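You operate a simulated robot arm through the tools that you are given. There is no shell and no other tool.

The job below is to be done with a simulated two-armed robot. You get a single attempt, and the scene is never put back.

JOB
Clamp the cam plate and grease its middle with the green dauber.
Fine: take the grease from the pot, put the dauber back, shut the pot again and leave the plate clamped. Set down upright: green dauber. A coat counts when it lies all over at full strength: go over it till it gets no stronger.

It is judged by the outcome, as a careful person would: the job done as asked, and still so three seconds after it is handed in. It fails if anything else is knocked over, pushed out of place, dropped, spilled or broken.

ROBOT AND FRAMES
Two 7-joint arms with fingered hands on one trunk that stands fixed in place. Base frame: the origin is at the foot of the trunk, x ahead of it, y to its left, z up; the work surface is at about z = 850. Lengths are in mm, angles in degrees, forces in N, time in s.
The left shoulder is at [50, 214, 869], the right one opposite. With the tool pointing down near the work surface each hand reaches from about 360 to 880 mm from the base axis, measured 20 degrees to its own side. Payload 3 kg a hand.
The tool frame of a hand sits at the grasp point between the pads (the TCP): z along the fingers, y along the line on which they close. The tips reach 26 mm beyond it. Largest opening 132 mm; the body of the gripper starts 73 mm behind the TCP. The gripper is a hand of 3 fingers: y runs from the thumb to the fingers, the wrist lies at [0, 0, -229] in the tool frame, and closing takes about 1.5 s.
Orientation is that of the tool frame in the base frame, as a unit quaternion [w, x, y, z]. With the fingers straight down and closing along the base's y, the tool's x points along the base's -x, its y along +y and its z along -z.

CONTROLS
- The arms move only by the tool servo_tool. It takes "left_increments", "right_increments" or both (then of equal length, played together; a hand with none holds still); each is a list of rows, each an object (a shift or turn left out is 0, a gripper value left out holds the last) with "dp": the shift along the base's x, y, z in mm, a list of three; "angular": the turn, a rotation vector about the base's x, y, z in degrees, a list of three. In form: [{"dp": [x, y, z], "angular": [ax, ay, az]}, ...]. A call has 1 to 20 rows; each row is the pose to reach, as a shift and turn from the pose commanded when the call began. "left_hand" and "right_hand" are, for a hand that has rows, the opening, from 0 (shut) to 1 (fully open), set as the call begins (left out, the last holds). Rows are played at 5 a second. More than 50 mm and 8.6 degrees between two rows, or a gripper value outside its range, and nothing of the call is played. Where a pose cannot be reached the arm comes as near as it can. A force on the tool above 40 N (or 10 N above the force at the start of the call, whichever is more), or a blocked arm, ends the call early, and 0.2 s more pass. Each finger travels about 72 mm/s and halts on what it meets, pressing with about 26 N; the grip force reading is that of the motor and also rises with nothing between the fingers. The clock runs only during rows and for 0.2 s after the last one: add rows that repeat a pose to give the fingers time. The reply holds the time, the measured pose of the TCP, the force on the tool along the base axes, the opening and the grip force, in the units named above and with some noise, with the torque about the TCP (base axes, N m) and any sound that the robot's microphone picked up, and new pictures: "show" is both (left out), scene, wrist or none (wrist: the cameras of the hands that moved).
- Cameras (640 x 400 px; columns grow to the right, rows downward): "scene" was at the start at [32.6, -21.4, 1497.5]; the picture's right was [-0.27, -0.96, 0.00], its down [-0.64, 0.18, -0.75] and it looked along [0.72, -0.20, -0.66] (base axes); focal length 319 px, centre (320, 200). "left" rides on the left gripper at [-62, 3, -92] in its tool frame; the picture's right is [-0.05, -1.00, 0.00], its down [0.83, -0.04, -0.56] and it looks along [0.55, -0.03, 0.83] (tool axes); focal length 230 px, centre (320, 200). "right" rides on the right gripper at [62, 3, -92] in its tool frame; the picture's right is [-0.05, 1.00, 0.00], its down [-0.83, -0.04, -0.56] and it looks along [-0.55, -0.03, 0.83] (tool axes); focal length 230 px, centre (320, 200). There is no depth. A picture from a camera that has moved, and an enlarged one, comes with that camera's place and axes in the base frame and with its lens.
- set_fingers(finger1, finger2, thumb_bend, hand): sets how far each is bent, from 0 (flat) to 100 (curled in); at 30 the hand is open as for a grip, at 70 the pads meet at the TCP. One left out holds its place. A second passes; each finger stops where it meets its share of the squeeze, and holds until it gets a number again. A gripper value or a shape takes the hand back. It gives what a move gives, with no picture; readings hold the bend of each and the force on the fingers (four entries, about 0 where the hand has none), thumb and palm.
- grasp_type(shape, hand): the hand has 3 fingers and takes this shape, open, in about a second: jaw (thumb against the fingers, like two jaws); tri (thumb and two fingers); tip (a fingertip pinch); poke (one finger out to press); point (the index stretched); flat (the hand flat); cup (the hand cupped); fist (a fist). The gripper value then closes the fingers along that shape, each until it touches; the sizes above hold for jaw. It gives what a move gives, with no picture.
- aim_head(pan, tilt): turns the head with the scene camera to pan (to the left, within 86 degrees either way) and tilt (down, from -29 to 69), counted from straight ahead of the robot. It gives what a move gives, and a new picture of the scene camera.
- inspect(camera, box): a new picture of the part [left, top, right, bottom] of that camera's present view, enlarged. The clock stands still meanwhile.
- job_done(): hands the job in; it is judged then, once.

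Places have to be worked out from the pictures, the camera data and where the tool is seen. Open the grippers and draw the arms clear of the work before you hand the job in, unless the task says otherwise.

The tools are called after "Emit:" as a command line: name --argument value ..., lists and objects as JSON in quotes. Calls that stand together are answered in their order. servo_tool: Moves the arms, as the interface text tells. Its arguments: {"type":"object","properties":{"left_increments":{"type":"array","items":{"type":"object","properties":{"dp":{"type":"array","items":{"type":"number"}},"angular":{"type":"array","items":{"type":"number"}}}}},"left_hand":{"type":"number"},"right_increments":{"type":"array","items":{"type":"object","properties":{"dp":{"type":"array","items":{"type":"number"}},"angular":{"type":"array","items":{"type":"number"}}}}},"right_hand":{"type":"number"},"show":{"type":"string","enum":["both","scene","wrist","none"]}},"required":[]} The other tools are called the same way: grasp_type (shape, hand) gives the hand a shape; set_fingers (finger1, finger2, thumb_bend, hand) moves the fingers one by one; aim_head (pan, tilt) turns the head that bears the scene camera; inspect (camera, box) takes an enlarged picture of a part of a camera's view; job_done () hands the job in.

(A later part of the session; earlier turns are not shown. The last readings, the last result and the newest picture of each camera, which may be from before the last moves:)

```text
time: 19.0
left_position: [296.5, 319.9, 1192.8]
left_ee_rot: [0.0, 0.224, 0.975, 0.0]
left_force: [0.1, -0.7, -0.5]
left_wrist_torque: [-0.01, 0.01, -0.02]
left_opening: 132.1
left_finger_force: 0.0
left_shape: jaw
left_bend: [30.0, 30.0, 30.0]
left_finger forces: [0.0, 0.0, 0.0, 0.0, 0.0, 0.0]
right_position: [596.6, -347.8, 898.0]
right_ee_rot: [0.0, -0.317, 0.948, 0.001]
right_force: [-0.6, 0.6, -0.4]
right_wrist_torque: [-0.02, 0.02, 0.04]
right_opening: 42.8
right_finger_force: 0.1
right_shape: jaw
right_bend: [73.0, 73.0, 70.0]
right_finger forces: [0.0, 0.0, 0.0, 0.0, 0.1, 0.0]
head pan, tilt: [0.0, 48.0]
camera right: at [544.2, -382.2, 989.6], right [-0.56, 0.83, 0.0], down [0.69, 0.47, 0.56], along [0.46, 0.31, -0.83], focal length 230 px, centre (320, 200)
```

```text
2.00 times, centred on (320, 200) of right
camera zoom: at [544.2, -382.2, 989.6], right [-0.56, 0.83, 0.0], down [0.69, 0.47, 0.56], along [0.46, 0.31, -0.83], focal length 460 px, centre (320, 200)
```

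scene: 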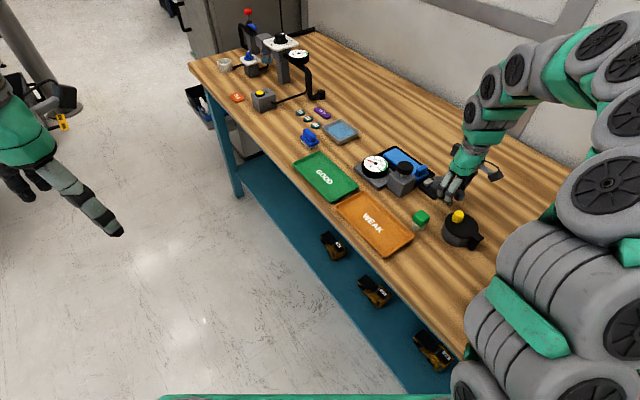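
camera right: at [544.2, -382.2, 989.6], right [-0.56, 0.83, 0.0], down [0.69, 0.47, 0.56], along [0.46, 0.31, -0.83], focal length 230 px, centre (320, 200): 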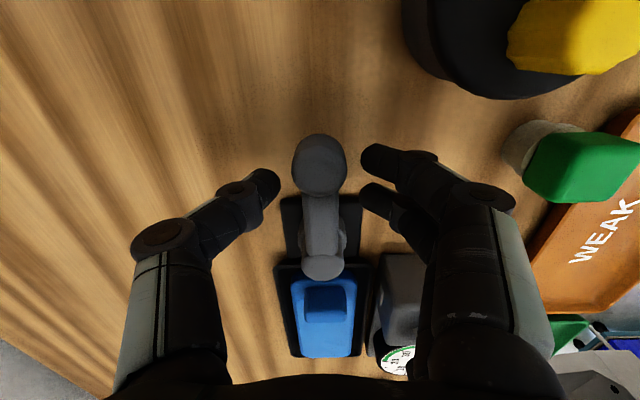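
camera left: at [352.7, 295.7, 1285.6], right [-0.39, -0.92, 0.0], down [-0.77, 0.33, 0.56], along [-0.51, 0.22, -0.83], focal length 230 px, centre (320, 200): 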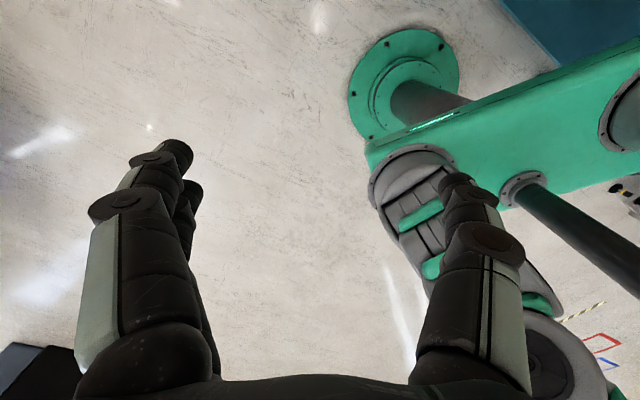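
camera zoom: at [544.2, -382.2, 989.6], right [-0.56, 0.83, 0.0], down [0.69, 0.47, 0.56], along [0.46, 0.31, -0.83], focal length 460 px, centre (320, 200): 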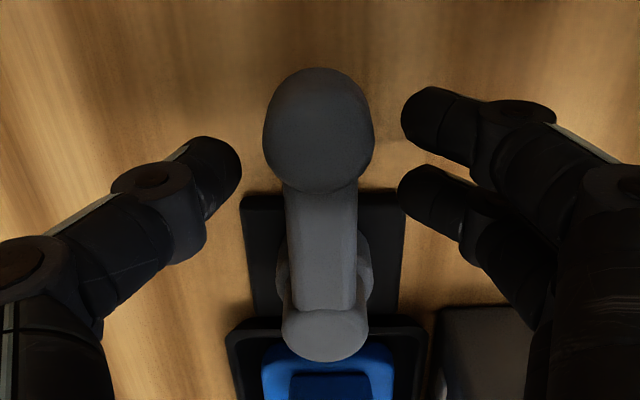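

The fingers straddle the lever. I push it gently toward the free side (+x,-y) by about 24 mm to feel whether it turns that way.

Emit:
servo_tool --right_increments '[{"dp": [4, -5, 0]}, {"dp": [7, -10, 0]}, {"dp": [10, -13, 0]}, {"dp": [12, -16, 0]}, {"dp": [14, -19, 0]}, {"dp": [14, -19, 0]}]' --show "both"

Emit:
inspect --camera "right" --box '[160, 100, 480, 300]'

```text
time: 20.4
left_position: [296.5, 319.0, 1192.5]
left_ee_rot: [0.0, 0.225, 0.974, 0.0]
left_force: [0.1, 0.0, 0.2]
left_wrist_torque: [0.0, 0.02, -0.01]
left_opening: 132.0
left_finger_force: 0.1
left_shape: jaw
left_bend: [30.0, 30.0, 30.0]
left_finger forces: [0.0, 0.0, 0.0, 0.0, 0.1, 0.0]
right_position: [610.1, -366.7, 897.1]
right_ee_rot: [-0.001, -0.317, 0.949, 0.0]
right_force: [-5.3, 8.1, 0.6]
right_wrist_torque: [0.08, 0.04, 0.0]
right_opening: 49.3
right_finger_force: 0.0
right_shape: jaw
right_bend: [72.0, 72.0, 70.0]
right_finger forces: [4.3, 4.0, 0.0, 0.0, 0.0, 0.0]
head pan, tilt: [0.0, 48.0]
camera right: at [557.9, -401.0, 989.4], right [-0.56, 0.83, 0.0], down [0.69, 0.47, 0.56], along [0.46, 0.31, -0.83], focal length 230 px, centre (320, 200)
```

scene: 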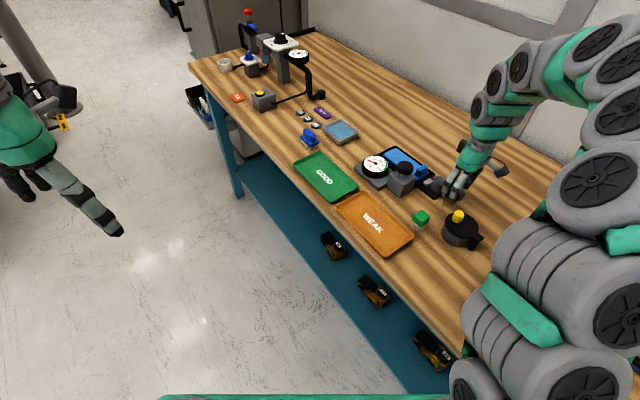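
right: 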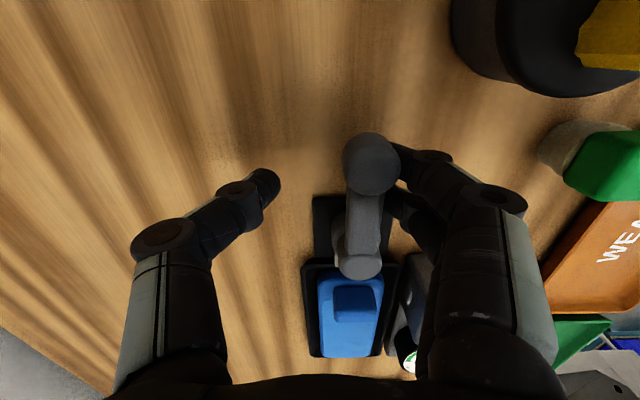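

```text
2.00 times, centred on (320, 200) of right
camera zoom: at [557.9, -401.0, 989.4], right [-0.56, 0.83, 0.0], down [0.69, 0.47, 0.56], along [0.46, 0.31, -0.83], focal length 460 px, centre (320, 200)
```

zoom: 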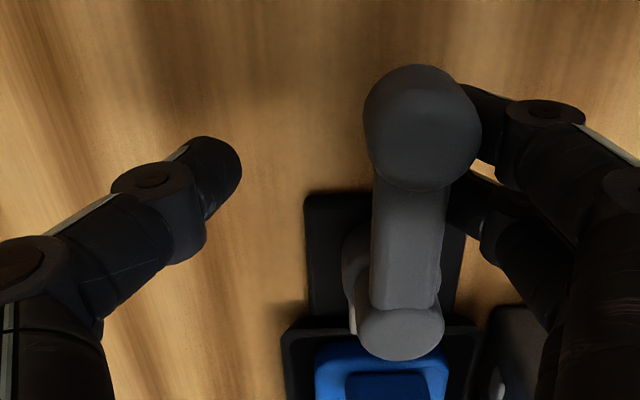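

The lever did not turn that way (10 N, fingers gave). I push the opposite way with the thumb, gently.

Emit:
servo_tool --right_increments '[{"dp": [-7, 10, 0]}, {"dp": [-14, 19, 0]}, {"dp": [-19, 25, 0]}, {"dp": [-22, 29, 0]}, {"dp": [-25, 33, 0]}, {"dp": [-28, 37, 0]}, {"dp": [-28, 37, 0]}]' --show "both"

Emit:
inspect --camera "right" --box '[160, 100, 480, 300]'

```text
time: 22.0
left_position: [296.9, 320.2, 1193.1]
left_ee_rot: [0.001, 0.226, 0.974, -0.001]
left_force: [0.0, -0.2, -0.5]
left_wrist_torque: [-0.01, 0.0, 0.02]
left_opening: 131.9
left_finger_force: 0.1
left_shape: jaw
left_bend: [30.0, 30.0, 30.0]
left_finger forces: [0.0, 0.1, 0.0, 0.0, 0.0, 0.1]
right_position: [581.8, -329.6, 896.1]
right_ee_rot: [0.0, -0.317, 0.948, 0.0]
right_force: [0.8, -3.0, -1.2]
right_wrist_torque: [-0.03, 0.01, -0.05]
right_opening: 44.0
right_finger_force: 0.1
right_shape: jaw
right_bend: [73.0, 73.0, 70.0]
right_finger forces: [0.1, 0.1, 0.1, 0.1, 2.2, 0.0]
head pan, tilt: [0.0, 48.0]
camera right: at [530.0, -364.4, 989.1], right [-0.56, 0.83, 0.0], down [0.69, 0.47, 0.55], along [0.46, 0.31, -0.83], focal length 230 px, centre (320, 200)
```

scene: 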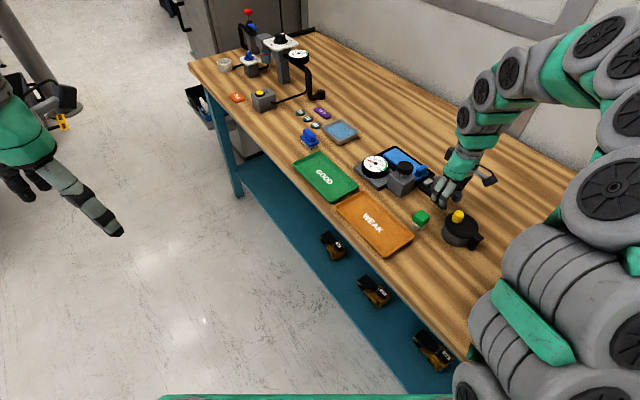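
right: 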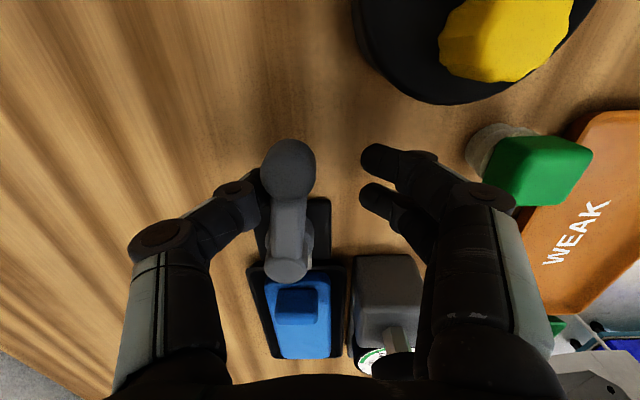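

```text
2.00 times, centred on (320, 200) of right
camera zoom: at [530.0, -364.4, 989.1], right [-0.56, 0.83, 0.0], down [0.69, 0.47, 0.55], along [0.46, 0.31, -0.83], focal length 460 px, centre (320, 200)
```

zoom: 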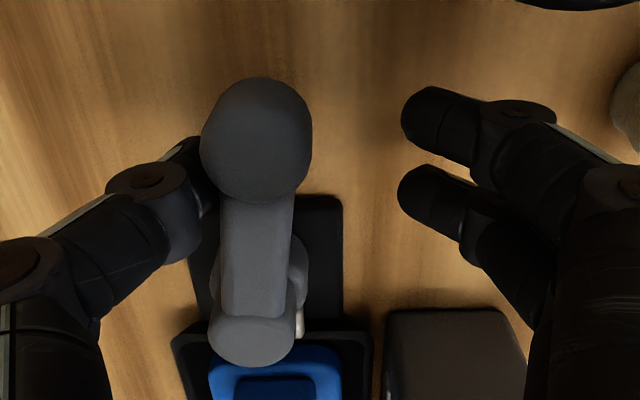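

Only light contact so far (2–3 N). I keep pushing further this way with small steps, watching the force.

Emit:
servo_tool --right_increments '[{"dp": [-2, 3, 0]}, {"dp": [-5, 6, 0]}, {"dp": [-7, 9, 0]}, {"dp": [-9, 12, 0]}, {"dp": [-9, 12, 0]}]' --show "wrist"

Emit:
inspect --camera "right" --box '[160, 100, 480, 300]'

```text
time: 23.2
left_position: [296.3, 319.8, 1192.6]
left_ee_rot: [0.001, 0.225, 0.974, 0.0]
left_force: [-0.1, -0.4, -0.8]
left_wrist_torque: [0.03, 0.03, 0.01]
left_opening: 131.9
left_finger_force: 0.1
left_shape: jaw
left_bend: [30.0, 30.0, 30.0]
left_finger forces: [0.1, 0.1, 0.0, 0.0, 0.0, 0.0]
right_position: [572.8, -317.9, 897.4]
right_ee_rot: [0.0, -0.318, 0.948, -0.001]
right_force: [1.2, -1.6, 0.2]
right_wrist_torque: [0.03, -0.01, 0.0]
right_opening: 43.9
right_finger_force: 0.0
right_shape: jaw
right_bend: [73.0, 73.0, 70.0]
right_finger forces: [0.0, 0.1, 0.0, 0.1, 1.5, 0.0]
head pan, tilt: [0.0, 48.0]
camera right: at [521.1, -352.0, 989.0], right [-0.56, 0.83, 0.0], down [0.69, 0.47, 0.56], along [0.46, 0.31, -0.83], focal length 230 px, centre (320, 200)
```

right: 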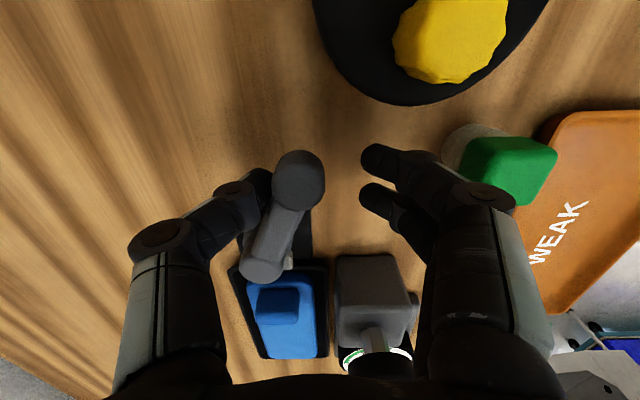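

```text
2.00 times, centred on (320, 200) of right
camera zoom: at [521.1, -352.0, 989.0], right [-0.56, 0.83, 0.0], down [0.69, 0.47, 0.56], along [0.46, 0.31, -0.83], focal length 460 px, centre (320, 200)
```

zoom: 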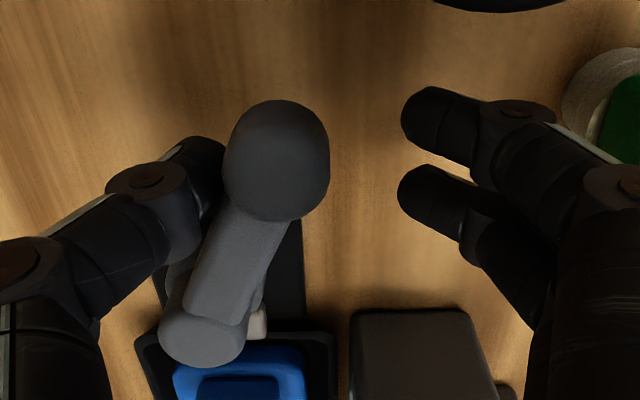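

The lever turns clockwise (about 20° so far). Fingers on the leading side would meet the gauge block later, so I back off, lift, close the hand and set it behind the lever as a pusher.

Emit:
servo_tool --right_increments '[{"dp": [4, -5, 0]}, {"dp": [4, -5, 35]}, {"dp": [4, -5, 70]}, {"dp": [10, -15, 75], "angular": [0, 0, -7]}, {"dp": [18, -32, 75], "angular": [0, 0, -14]}, {"dp": [24, -49, 75], "angular": [0, 0, -20]}, {"dp": [24, -49, 75], "angular": [0, 0, -20]}, {"dp": [24, -49, 75], "angular": [0, 0, -20]}]' --show "wrist"

Emit:
servo_tool --right_increments '[{"dp": [0, 0, 0]}, {"dp": [0, 0, 0]}, {"dp": [0, 0, 0]}, {"dp": [0, 0, 0]}, {"dp": [0, 0, 0]}]' --right_hand 0 --show "both"

Emit:
inspect --camera "right" --box '[160, 50, 480, 250]'

```text
time: 25.0
left_position: [295.6, 320.4, 1194.1]
left_ee_rot: [0.001, 0.225, 0.974, 0.0]
left_force: [0.4, -0.3, -0.2]
left_wrist_torque: [0.01, 0.01, 0.03]
left_opening: 131.6
left_finger_force: 0.0
left_shape: jaw
left_bend: [30.0, 30.0, 30.0]
left_finger forces: [0.0, 0.0, 0.1, 0.0, 0.0, 0.1]
right_position: [597.8, -366.5, 972.5]
right_ee_rot: [0.0, -0.148, 0.989, 0.0]
right_force: [-1.0, 0.4, 0.9]
right_wrist_torque: [-0.02, 0.0, 0.02]
right_opening: 42.6
right_finger_force: 0.1
right_shape: jaw
right_bend: [73.0, 73.0, 70.0]
right_finger forces: [0.0, 0.0, 0.0, 0.1, 0.0, 0.0]
head pan, tilt: [0.0, 48.0]
camera right: at [536.7, -381.7, 1064.6], right [-0.24, 0.97, 0.0], down [0.81, 0.2, 0.56], along [0.54, 0.13, -0.83], focal length 230 px, centre (320, 200)
```

right: 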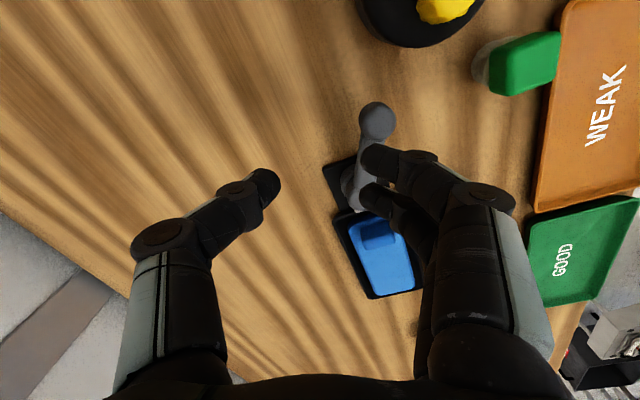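

```text
time: 26.2
left_position: [295.0, 319.8, 1192.0]
left_ee_rot: [0.0, 0.225, 0.974, 0.0]
left_force: [0.9, 0.1, -0.6]
left_wrist_torque: [0.01, 0.02, -0.01]
left_opening: 131.8
left_finger_force: 0.1
left_shape: jaw
left_bend: [30.0, 30.0, 30.0]
left_finger forces: [0.0, 0.0, 0.1, 0.0, 0.1, 0.0]
right_position: [597.0, -366.5, 973.1]
right_ee_rot: [-0.001, -0.147, 0.989, 0.001]
right_force: [0.0, -0.8, 0.0]
right_wrist_torque: [-0.02, 0.04, 0.04]
right_opening: 0.1
right_finger_force: 25.8
right_shape: jaw
right_bend: [64.0, 64.0, 67.0]
right_finger forces: [0.0, 0.0, 0.0, 0.0, 0.0, 0.1]
head pan, tilt: [0.0, 48.0]
camera right: at [536.7, -381.6, 1064.7], right [-0.24, 0.97, 0.0], down [0.81, 0.2, 0.56], along [0.54, 0.13, -0.83], focal length 230 px, centre (320, 200)
```

scene: 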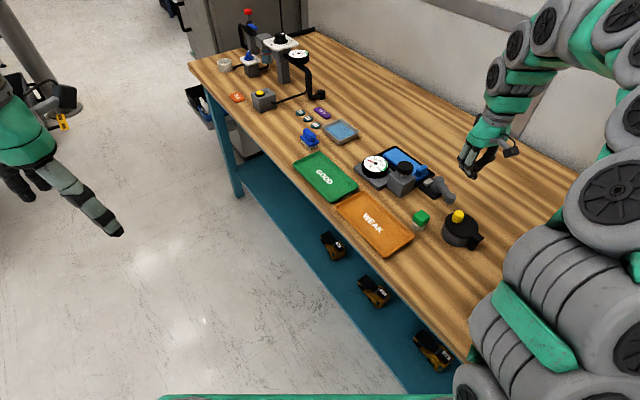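
right: 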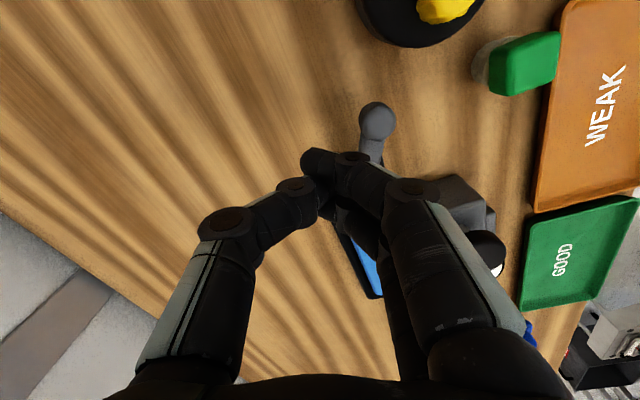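

```text
2.00 times, centred on (320, 150) of right
camera zoom: at [536.7, -381.6, 1064.7], right [-0.24, 0.97, 0.0], down [0.81, 0.2, 0.56], along [0.54, 0.13, -0.83], focal length 460 px, centre (320, 300)
```

zoom: 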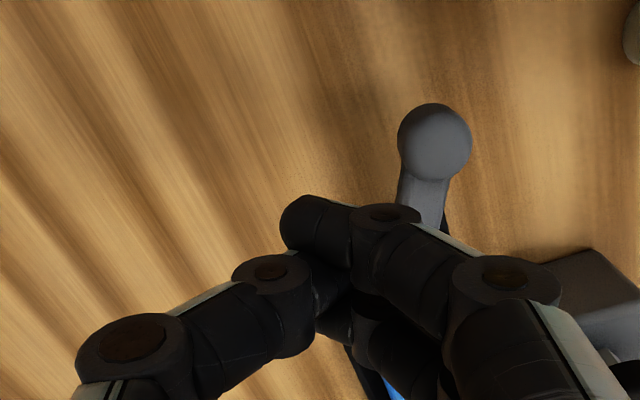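

The ball is now at about (570,-330), i.e. the lever has swung ~27°. I lower the closed hand behind it and sweep it on along its arc partway.

Emit:
servo_tool --right_increments '[{"dp": [-6, 4, -20]}, {"dp": [-6, 4, -48]}, {"dp": [-6, 4, -76]}, {"dp": [-6, 4, -76]}]' --show "wrist"

Emit:
servo_tool --right_increments '[{"dp": [-2, 8, 0], "angular": [0, 0, -6]}, {"dp": [-5, 17, 0], "angular": [0, 0, -12]}, {"dp": [-8, 24, 0], "angular": [0, 0, -20]}, {"dp": [-10, 30, 0], "angular": [0, 0, -27]}, {"dp": [-11, 37, 0], "angular": [0, 0, -35]}, {"dp": [-12, 44, 0], "angular": [0, 0, -42]}, {"dp": [-12, 44, 0], "angular": [0, 0, -42]}]' --show "both"

Emit:
inspect --camera "scene" --box '[380, 120, 540, 220]'

```text
time: 27.2
left_position: [296.3, 320.5, 1193.4]
left_ee_rot: [0.0, 0.226, 0.974, 0.001]
left_force: [0.9, 0.4, -0.9]
left_wrist_torque: [0.03, 0.03, 0.0]
left_opening: 131.9
left_finger_force: 0.0
left_shape: jaw
left_bend: [30.0, 30.0, 30.0]
left_finger forces: [0.1, 0.0, 0.0, 0.0, 0.1, 0.1]
right_position: [591.9, -363.4, 896.2]
right_ee_rot: [0.0, -0.147, 0.989, 0.0]
right_force: [0.0, -2.4, 1.8]
right_wrist_torque: [0.08, -0.02, -0.05]
right_opening: 0.3
right_finger_force: 25.9
right_shape: jaw
right_bend: [64.0, 64.0, 67.0]
right_finger forces: [0.0, 3.4, 0.1, 0.1, 0.0, 0.0]
head pan, tilt: [0.0, 48.0]
camera right: at [530.8, -377.5, 988.4], right [-0.24, 0.97, 0.0], down [0.81, 0.2, 0.56], along [0.54, 0.13, -0.83], focal length 230 px, centre (320, 200)
```

right: 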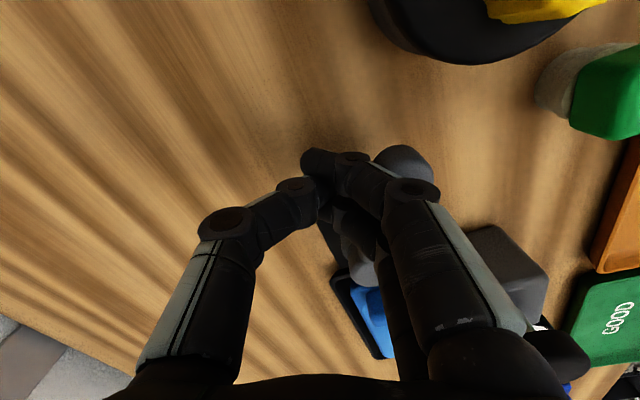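

```text
time: 28.8
left_position: [294.9, 318.7, 1193.0]
left_ee_rot: [0.0, 0.225, 0.974, 0.0]
left_force: [-0.6, -0.8, 0.2]
left_wrist_torque: [0.03, 0.0, 0.08]
left_opening: 131.7
left_finger_force: 0.1
left_shape: jaw
left_bend: [30.0, 30.0, 30.0]
left_finger forces: [0.0, 0.0, 0.1, 0.1, 0.0, 0.0]
right_position: [578.0, -318.6, 896.5]
right_ee_rot: [0.0, 0.217, 0.976, 0.0]
right_force: [-1.7, -2.0, 1.0]
right_wrist_torque: [0.0, -0.02, 0.01]
right_opening: 0.2
right_finger_force: 26.0
right_shape: jaw
right_bend: [64.0, 64.0, 67.0]
right_finger forces: [0.0, 2.1, 0.0, 0.1, 0.1, 0.1]
head pan, tilt: [0.0, 48.0]
camera right: at [523.7, -289.4, 988.3], right [0.47, 0.88, 0.0], down [0.73, -0.39, 0.55], along [0.49, -0.26, -0.83], focal length 230 px, centre (320, 200)
```

scene: 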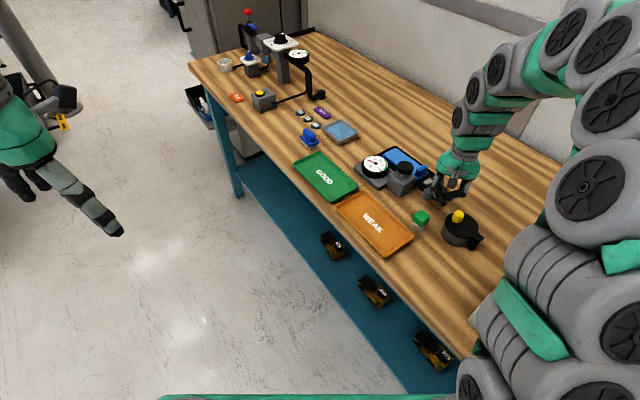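
right: 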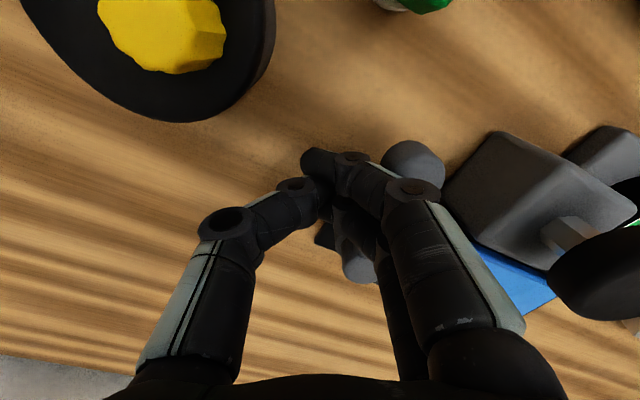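

```text
4.00 times, centred on (460, 170) of scene
camera zoom: at [30.5, 1.3, 1488.0], right [0.0, -1.0, 0.0], down [-0.74, 0.0, -0.67], along [0.67, 0.0, -0.74], focal length 1275 px, centre (-240, 320)
```

zoom: 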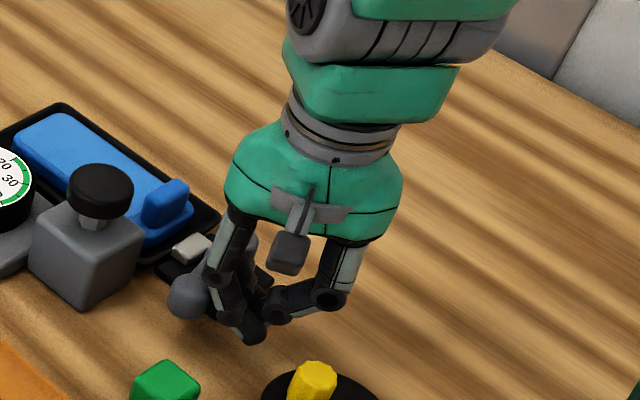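

The lever follows with only ~2 N. I continue the sweep toward about 90° total, with the force watch.

Emit:
servo_tool --right_increments '[{"dp": [1, 7.5, 0], "angular": [0, 0, -8]}, {"dp": [2.5, 14.5, 0], "angular": [0, 0, -15]}, {"dp": [5, 20.5, 0], "angular": [0, 0, -22]}, {"dp": [7.5, 26, 0], "angular": [0, 0, -28]}, {"dp": [7.5, 26, 0], "angular": [0, 0, -28]}]' --show "both"

Emit:
inspect --camera "scene" --box '[380, 120, 540, 220]'

```text
time: 30.0
left_position: [295.8, 318.5, 1193.1]
left_ee_rot: [0.0, 0.225, 0.974, -0.001]
left_force: [0.1, 0.3, -0.3]
left_wrist_torque: [-0.03, 0.0, 0.03]
left_opening: 131.7
left_finger_force: 0.1
left_shape: jaw
left_bend: [30.0, 30.0, 30.0]
left_finger forces: [0.1, 0.0, 0.0, 0.0, 0.1, 0.0]
right_position: [586.9, -293.6, 895.3]
right_ee_rot: [0.0, 0.448, 0.894, 0.0]
right_force: [-13.6, -13.2, 6.8]
right_wrist_torque: [0.11, -0.09, -0.02]
right_opening: 0.2
right_finger_force: 25.6
right_shape: jaw
right_bend: [68.0, 68.0, 74.0]
right_finger forces: [10.3, 10.9, 0.1, 0.0, 0.0, 0.0]
head pan, tilt: [0.0, 48.0]
camera right: at [550.9, -242.6, 988.4], right [0.83, 0.56, 0.0], down [0.46, -0.69, 0.56], along [0.31, -0.46, -0.83], focal length 230 px, centre (320, 200)
```

scene: 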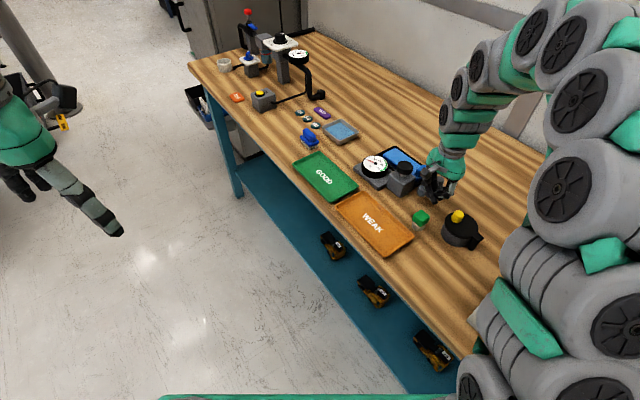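
right: 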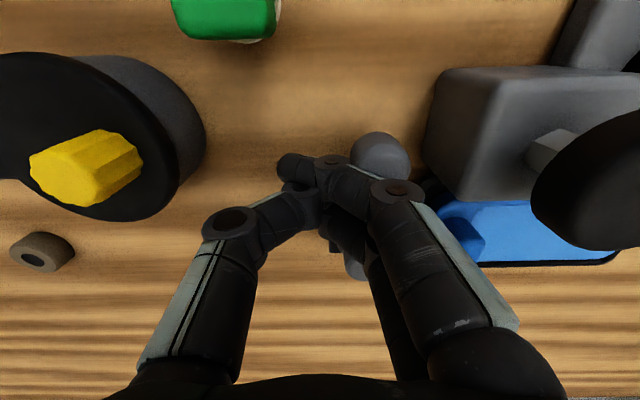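

```text
4.00 times, centred on (460, 170) of scene
camera zoom: at [30.2, 1.1, 1488.1], right [0.0, -1.0, 0.0], down [-0.74, 0.0, -0.67], along [0.67, 0.0, -0.74], focal length 1275 px, centre (-240, 320)
```

zoom: 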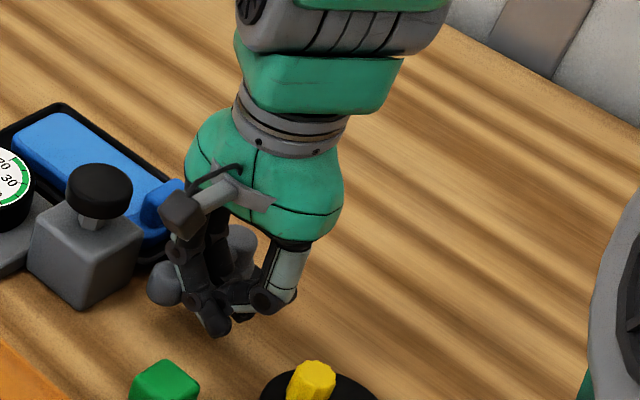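

About 19 N with the ball at roughly (596,-261): the lever is near 90° of swing and firm. I back off, lift and look whether the jaw has closed.

Emit:
servo_tool --right_increments '[{"dp": [-9, -7, 0]}, {"dp": [-12, -9, 25]}, {"dp": [-12, -9, 70]}, {"dp": [-20, -40, 110]}, {"dp": [-30, -80, 140]}, {"dp": [-30, -80, 140]}]' --show "both"

Emit:
inspect --camera "scene" --box '[352, 140, 480, 220]'

Emit:
inspect --camera "right" --box '[320, 100, 640, 300]'

```text
refused: row 4 steps farther than a row can; nothing moved
```

```text
5.00 times, centred on (416, 180) of scene
camera zoom: at [30.2, 1.1, 1488.1], right [0.0, -1.0, 0.0], down [-0.74, 0.0, -0.67], along [0.67, 0.0, -0.74], focal length 1594 px, centre (-160, 300)
```

zoom: 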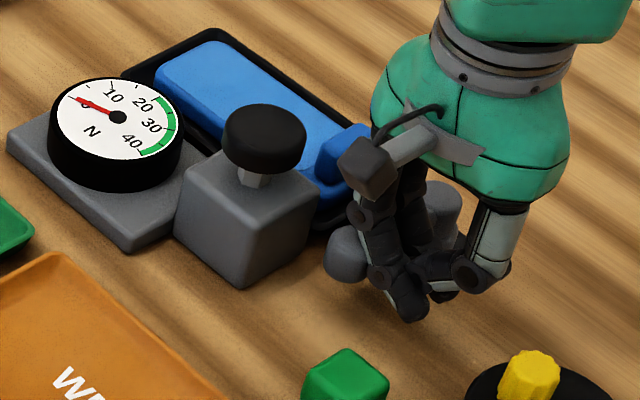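

```text
2.00 times, centred on (480, 200) of right
camera zoom: at [550.9, -242.6, 988.4], right [0.83, 0.56, 0.0], down [0.46, -0.69, 0.56], along [0.31, -0.46, -0.83], focal length 460 px, centre (0, 200)
```

zoom: 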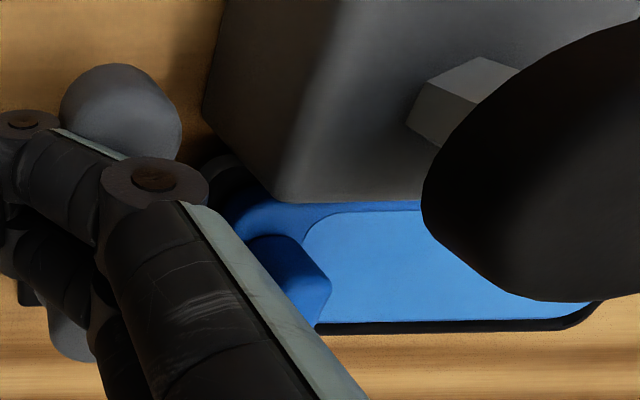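

One row was too long a step; I repeat the retreat with shorter steps.

Emit:
servo_tool --right_increments '[{"dp": [-9, -7, 0]}, {"dp": [-12, -9, 25]}, {"dp": [-12, -9, 65]}, {"dp": [-15, -25, 100]}, {"dp": [-20, -55, 130]}, {"dp": [-30, -90, 145]}, {"dp": [-30, -90, 145]}]' --show "both"

Emit:
inspect --camera "scene" --box '[352, 140, 480, 220]'

Emit:
inspect --camera "right" --box '[320, 0, 640, 200]'

```text
time: 31.6
left_position: [296.2, 318.4, 1192.7]
left_ee_rot: [-0.001, 0.225, 0.974, 0.0]
left_force: [0.1, 0.4, -0.3]
left_wrist_torque: [0.0, 0.0, -0.01]
left_opening: 131.8
left_finger_force: 0.1
left_shape: jaw
left_bend: [30.0, 30.0, 30.0]
left_finger forces: [0.0, 0.0, 0.0, 0.0, 0.0, 0.0]
right_position: [556.0, -383.4, 1041.7]
right_ee_rot: [0.0, 0.446, 0.895, 0.0]
right_force: [-0.1, -0.4, 0.1]
right_wrist_torque: [0.01, 0.01, 0.01]
right_opening: 0.0
right_finger_force: 26.0
right_shape: jaw
right_bend: [68.0, 68.0, 74.0]
right_finger forces: [0.1, 0.1, 0.1, 0.1, 0.1, 0.0]
head pan, tilt: [0.0, 48.0]
camera right: at [521.0, -331.9, 1133.5], right [0.83, 0.56, 0.0], down [0.47, -0.69, 0.56], along [0.31, -0.46, -0.83], focal length 230 px, centre (320, 200)
```

scene: 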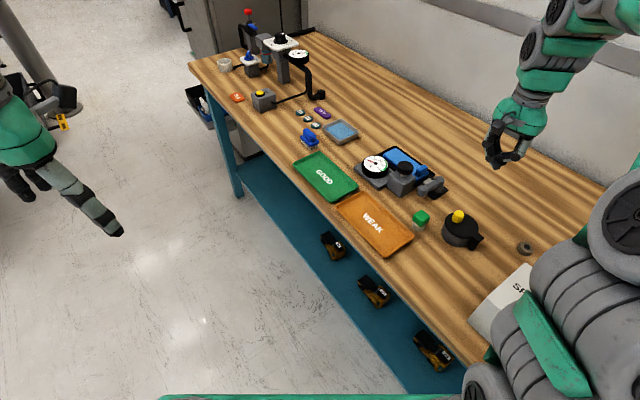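
right: 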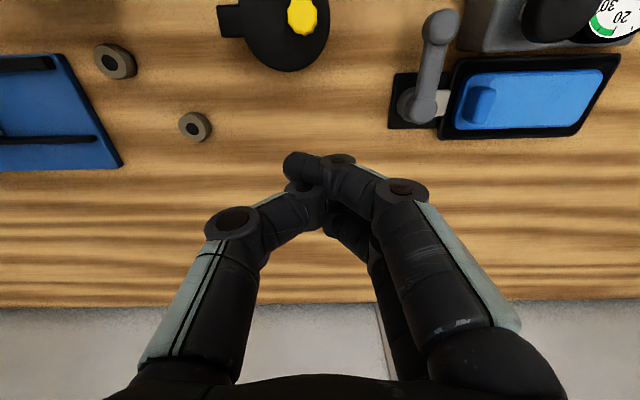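

```text
5.00 times, centred on (416, 180) of scene
camera zoom: at [30.5, 1.3, 1488.0], right [0.0, -1.0, 0.0], down [-0.74, 0.0, -0.67], along [0.67, 0.0, -0.74], focal length 1594 px, centre (-160, 300)
```

zoom: 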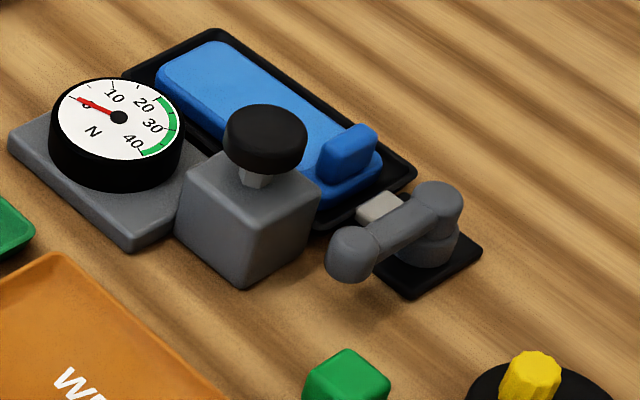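

```text
2.00 times, centred on (480, 100) of right
camera zoom: at [521.0, -331.9, 1133.5], right [0.83, 0.56, 0.0], down [0.47, -0.69, 0.56], along [0.31, -0.46, -0.83], focal length 460 px, centre (0, 400)
```

zoom: 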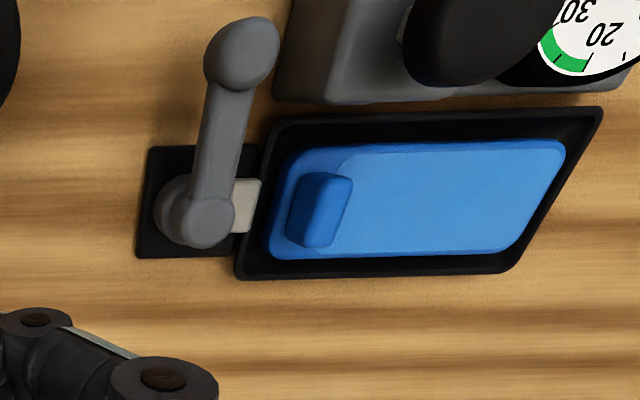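

The lever now stands at about 90° from where it was and stays there. To see whether the jaw moved I go back to exactly the earlier viewing pose over the nest.

Emit:
servo_tool --right_increments '[{"dp": [32, 20, 10], "angular": [0, 0, 7]}, {"dp": [65, 40, 10], "angular": [0, 0, 14]}, {"dp": [98, 61, 10], "angular": [0, 0, 21]}, {"dp": [130, 82, 10], "angular": [0, 0, 27.3]}, {"dp": [163, 102, 10], "angular": [0, 0, 27.3]}, {"dp": [163, 102, 10], "angular": [0, 0, 27.3]}]' --right_hand 1.0 --show "wrist"

Emit:
inspect --camera "right" --box '[200, 0, 440, 150]'

Emit:
inspect --camera "right" --box '[210, 20, 306, 80]'

Emit:
inspect --camera "scene" --box '[416, 170, 464, 200]'

```text
time: 33.0
left_position: [295.0, 319.5, 1191.9]
left_ee_rot: [0.0, 0.225, 0.974, 0.0]
left_force: [0.6, -0.6, -0.2]
left_wrist_torque: [0.02, 0.03, 0.03]
left_opening: 131.6
left_finger_force: 0.1
left_shape: jaw
left_bend: [30.0, 30.0, 30.0]
left_finger forces: [0.1, 0.1, 0.0, 0.0, 0.1, 0.0]
right_position: [718.9, -280.4, 1051.7]
right_ee_rot: [0.0, 0.222, 0.975, 0.0]
right_force: [0.1, 0.1, 0.7]
right_wrist_torque: [0.02, 0.01, 0.0]
right_opening: 132.1
right_finger_force: 0.1
right_shape: jaw
right_bend: [30.0, 30.0, 30.0]
right_finger forces: [0.1, 0.0, 0.0, 0.0, 0.1, 0.0]
head pan, tilt: [0.0, 48.0]
camera right: at [664.4, -251.0, 1143.3], right [0.48, 0.88, 0.0], down [0.73, -0.4, 0.55], along [0.49, -0.27, -0.83], focal length 230 px, centre (320, 200)
```

right: 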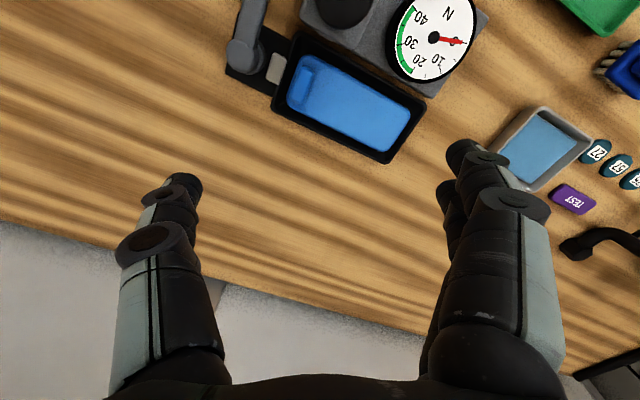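

```text
2.67 times, centred on (320, 75) of right
camera zoom: at [664.4, -251.0, 1143.3], right [0.48, 0.88, 0.0], down [0.73, -0.4, 0.55], along [0.49, -0.27, -0.83], focal length 614 px, centre (320, 533)
```

zoom: 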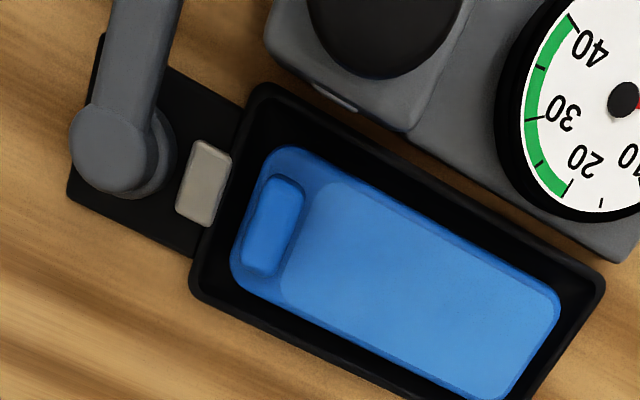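

```text
6.67 times, centred on (258, 50) of right
camera zoom: at [664.4, -251.0, 1143.3], right [0.48, 0.88, 0.0], down [0.73, -0.4, 0.55], along [0.49, -0.27, -0.83], focal length 1534 px, centre (733, 1200)
```

zoom: 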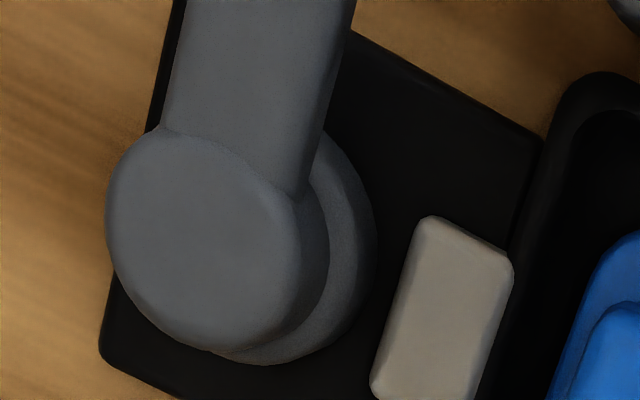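

```text
13.33 times, centred on (440, 185) of scene
camera zoom: at [30.5, 1.3, 1488.0], right [0.0, -1.0, 0.0], down [-0.74, 0.0, -0.67], along [0.67, 0.0, -0.74], focal length 4250 px, centre (-1280, 400)
```

zoom: 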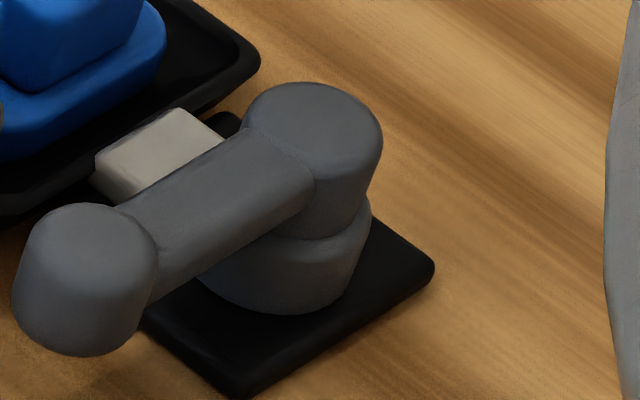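

Jaw, plate and nest look identical, so the clamp state is the lever, which is now square to the nest at its stop. Next is the pot: I go above the yellow lid knob (about (496,-322), top near z 917) with yaw square to the lid arm.

Emit:
servo_tool --right_increments '[{"dp": [-28, -5, 10], "angular": [0, 0, 8]}, {"dp": [-56, -10, 10], "angular": [0, 0, 16]}, {"dp": [-84, -16, 10], "angular": [0, 0, 24]}, {"dp": [-112, -21, 0], "angular": [0, 0, 32]}, {"dp": [-140, -26, -10], "angular": [0, 0, 40]}, {"dp": [-168, -32, -20], "angular": [0, 0, 48]}, {"dp": [-196, -37, -30], "angular": [0, 0, 56]}, {"dp": [-223, -42, -42], "angular": [0, 0, 63]}, {"dp": [-223, -42, -72], "angular": [0, 0, 63]}, {"dp": [-223, -42, -72], "angular": [0, 0, 63]}]' --right_hand 0.55 --show "both"

Emit:
inspect --camera "scene" --box '[400, 170, 528, 250]'

Emit:
inspect --camera "right" --box '[160, 50, 480, 250]'

```text
time: 35.2
left_position: [296.6, 320.4, 1194.3]
left_ee_rot: [0.0, 0.225, 0.974, 0.0]
left_force: [0.1, 0.2, 0.1]
left_wrist_torque: [0.0, -0.02, 0.01]
left_opening: 131.7
left_finger_force: 0.1
left_shape: jaw
left_bend: [30.0, 30.0, 30.0]
left_finger forces: [0.0, 0.1, 0.0, 0.0, 0.0, 0.1]
right_position: [496.3, -322.1, 978.3]
right_ee_rot: [0.0, -0.32, 0.948, 0.0]
right_force: [0.7, 0.0, -0.5]
right_wrist_torque: [-0.02, -0.01, 0.03]
right_opening: 73.2
right_finger_force: 0.1
right_shape: jaw
right_bend: [72.0, 72.0, 70.0]
right_finger forces: [0.0, 0.0, 0.0, 0.1, 0.1, 0.0]
head pan, tilt: [0.0, 48.0]
camera right: at [444.6, -356.7, 1070.2], right [-0.56, 0.83, 0.0], down [0.69, 0.47, 0.55], along [0.46, 0.31, -0.83], focal length 230 px, centre (320, 200)
```

scene: 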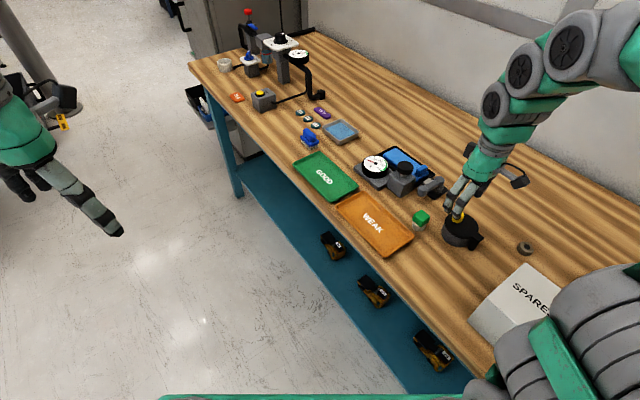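
right: 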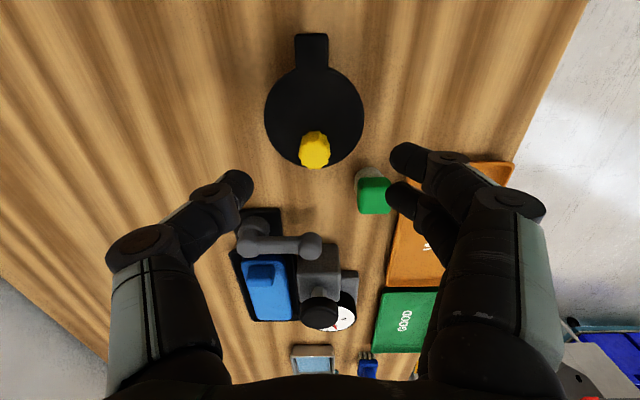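

```text
5.00 times, centred on (464, 210) of scene
camera zoom: at [30.5, 1.3, 1488.0], right [0.0, -1.0, 0.0], down [-0.74, 0.0, -0.67], along [0.67, 0.0, -0.74], focal length 1594 px, centre (-400, 150)
```

zoom: 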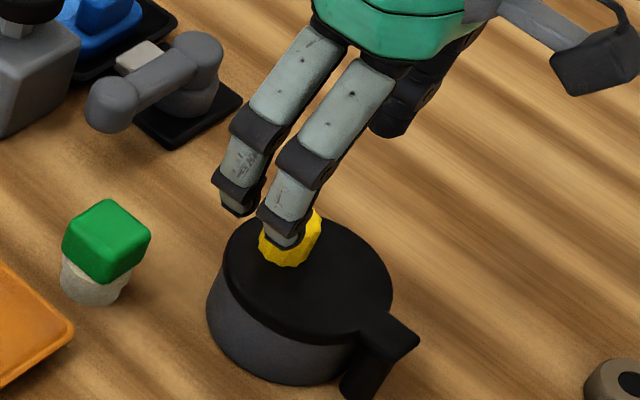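

```text
2.00 times, centred on (320, 150) of right
camera zoom: at [444.6, -356.7, 1070.2], right [-0.56, 0.83, 0.0], down [0.69, 0.47, 0.55], along [0.46, 0.31, -0.83], focal length 460 px, centre (320, 300)
```

zoom: 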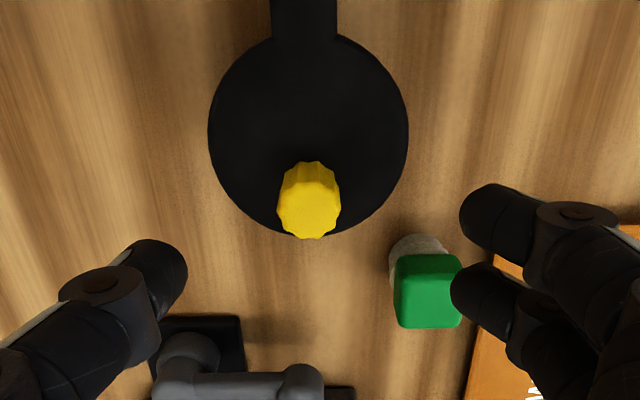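

Knob centre refined to about (498,-324) with the lid centre (483,-334) and post near (448,-361). I lower with the fingers around the knob, tips just above the lid, then close.

Emit:
servo_tool --right_increments '[{"dp": [2, -2, 0]}, {"dp": [2, -2, -25]}, {"dp": [2, -2, -45]}, {"dp": [2, -2, -52]}, {"dp": [2, -2, -52]}]' --right_hand 0.42 --show "both"

Emit:
inspect --camera "scene" --box '[400, 170, 528, 250]'

Emit:
inspect --camera "right" --box '[160, 80, 480, 280]'

```text
time: 36.4
left_position: [296.1, 319.9, 1193.5]
left_ee_rot: [-0.001, 0.225, 0.974, -0.001]
left_force: [-1.4, 0.2, 0.0]
left_wrist_torque: [0.02, 0.02, 0.0]
left_opening: 131.8
left_finger_force: 0.0
left_shape: jaw
left_bend: [30.0, 30.0, 30.0]
left_finger forces: [0.0, 0.0, 0.0, 0.1, 0.1, 0.0]
right_position: [499.3, -324.1, 926.8]
right_ee_rot: [0.001, -0.32, 0.947, 0.0]
right_force: [0.2, 0.5, -0.5]
right_wrist_torque: [0.03, 0.04, 0.01]
right_opening: 55.9
right_finger_force: 0.1
right_shape: jaw
right_bend: [73.0, 73.0, 70.0]
right_finger forces: [0.0, 0.0, 0.0, 0.0, 0.0, 0.0]
head pan, tilt: [0.0, 48.0]
camera right: at [447.2, -359.2, 1019.0], right [-0.56, 0.83, 0.0], down [0.69, 0.47, 0.56], along [0.46, 0.31, -0.83], focal length 230 px, centre (320, 200)
```

scene: 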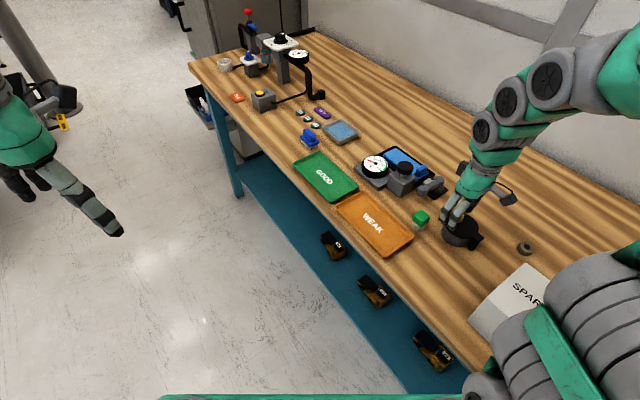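
right: 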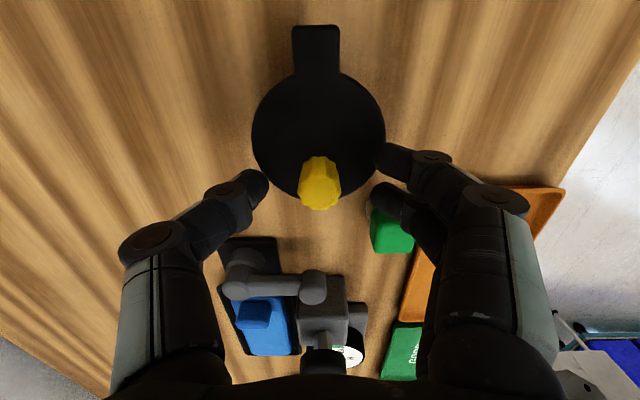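

```text
5.00 times, centred on (464, 210) of scene
camera zoom: at [30.5, 1.3, 1488.0], right [0.0, -1.0, 0.0], down [-0.74, 0.0, -0.67], along [0.67, 0.0, -0.74], focal length 1594 px, centre (-400, 150)
```

zoom: 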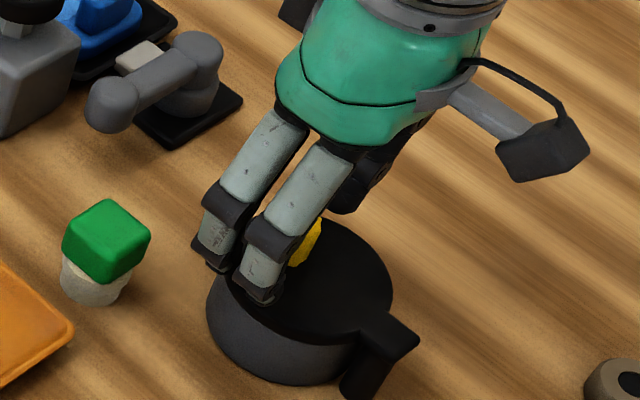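

```text
2.00 times, centred on (320, 180) of right
camera zoom: at [447.2, -359.2, 1019.0], right [-0.56, 0.83, 0.0], down [0.69, 0.47, 0.56], along [0.46, 0.31, -0.83], focal length 460 px, centre (320, 240)
```

zoom: 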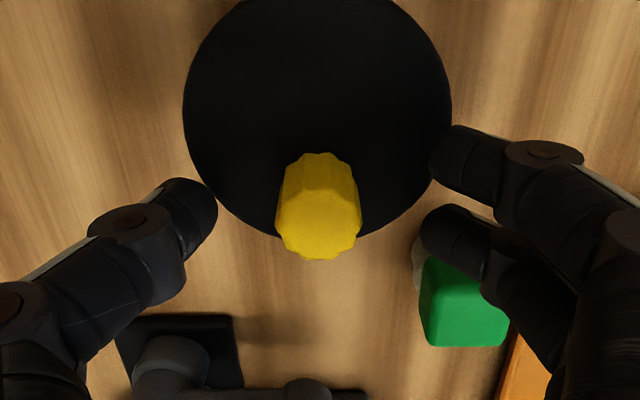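

The knob sits between thumb and fingers with clearance. I close the hand on it.

Emit:
servo_tool --right_increments '[{"dp": [0, 0, 0]}, {"dp": [0, 0, 0]}, {"dp": [0, 0, 0]}, {"dp": [0, 0, 0]}, {"dp": [0, 0, 0]}]' --right_hand 0.0 --show "wrist"

Emit:
inspect --camera "scene" --box '[400, 170, 528, 250]'

```text
time: 37.6
left_position: [297.2, 318.5, 1192.7]
left_ee_rot: [0.0, 0.226, 0.974, -0.001]
left_force: [0.3, -0.5, -0.2]
left_wrist_torque: [0.03, -0.01, 0.02]
left_opening: 131.9
left_finger_force: 0.1
left_shape: jaw
left_bend: [30.0, 30.0, 30.0]
left_finger forces: [0.0, 0.0, 0.0, 0.0, 0.0, 0.0]
right_position: [499.9, -324.4, 927.8]
right_ee_rot: [0.0, -0.32, 0.947, 0.0]
right_force: [-1.9, -1.8, -5.4]
right_wrist_torque: [-0.01, 0.04, -0.01]
right_opening: 11.7
right_finger_force: 26.2
right_shape: jaw
right_bend: [71.0, 72.0, 70.0]
right_finger forces: [10.6, 11.8, 0.1, 0.0, 22.5, 0.0]
head pan, tilt: [0.0, 48.0]
camera right: at [447.1, -359.3, 1019.0], right [-0.56, 0.83, 0.0], down [0.69, 0.47, 0.55], along [0.46, 0.31, -0.83], focal length 230 px, centre (320, 200)
```

right: 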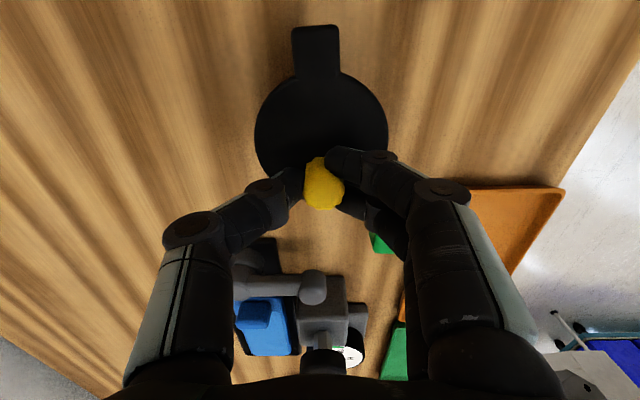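

```text
5.00 times, centred on (464, 210) of scene
camera zoom: at [30.5, 1.2, 1488.0], right [0.0, -1.0, 0.0], down [-0.74, 0.0, -0.67], along [0.67, 0.0, -0.74], focal length 1594 px, centre (-400, 150)
```

zoom: 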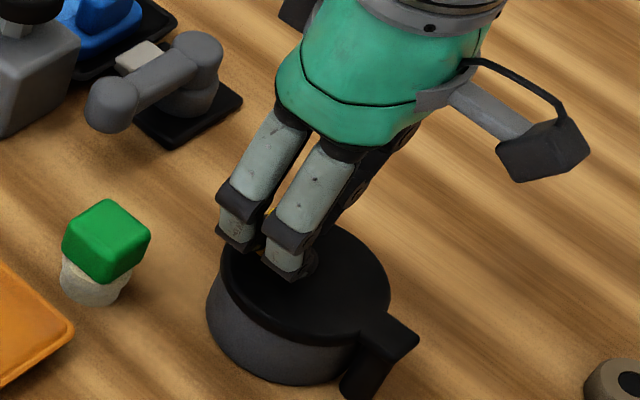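

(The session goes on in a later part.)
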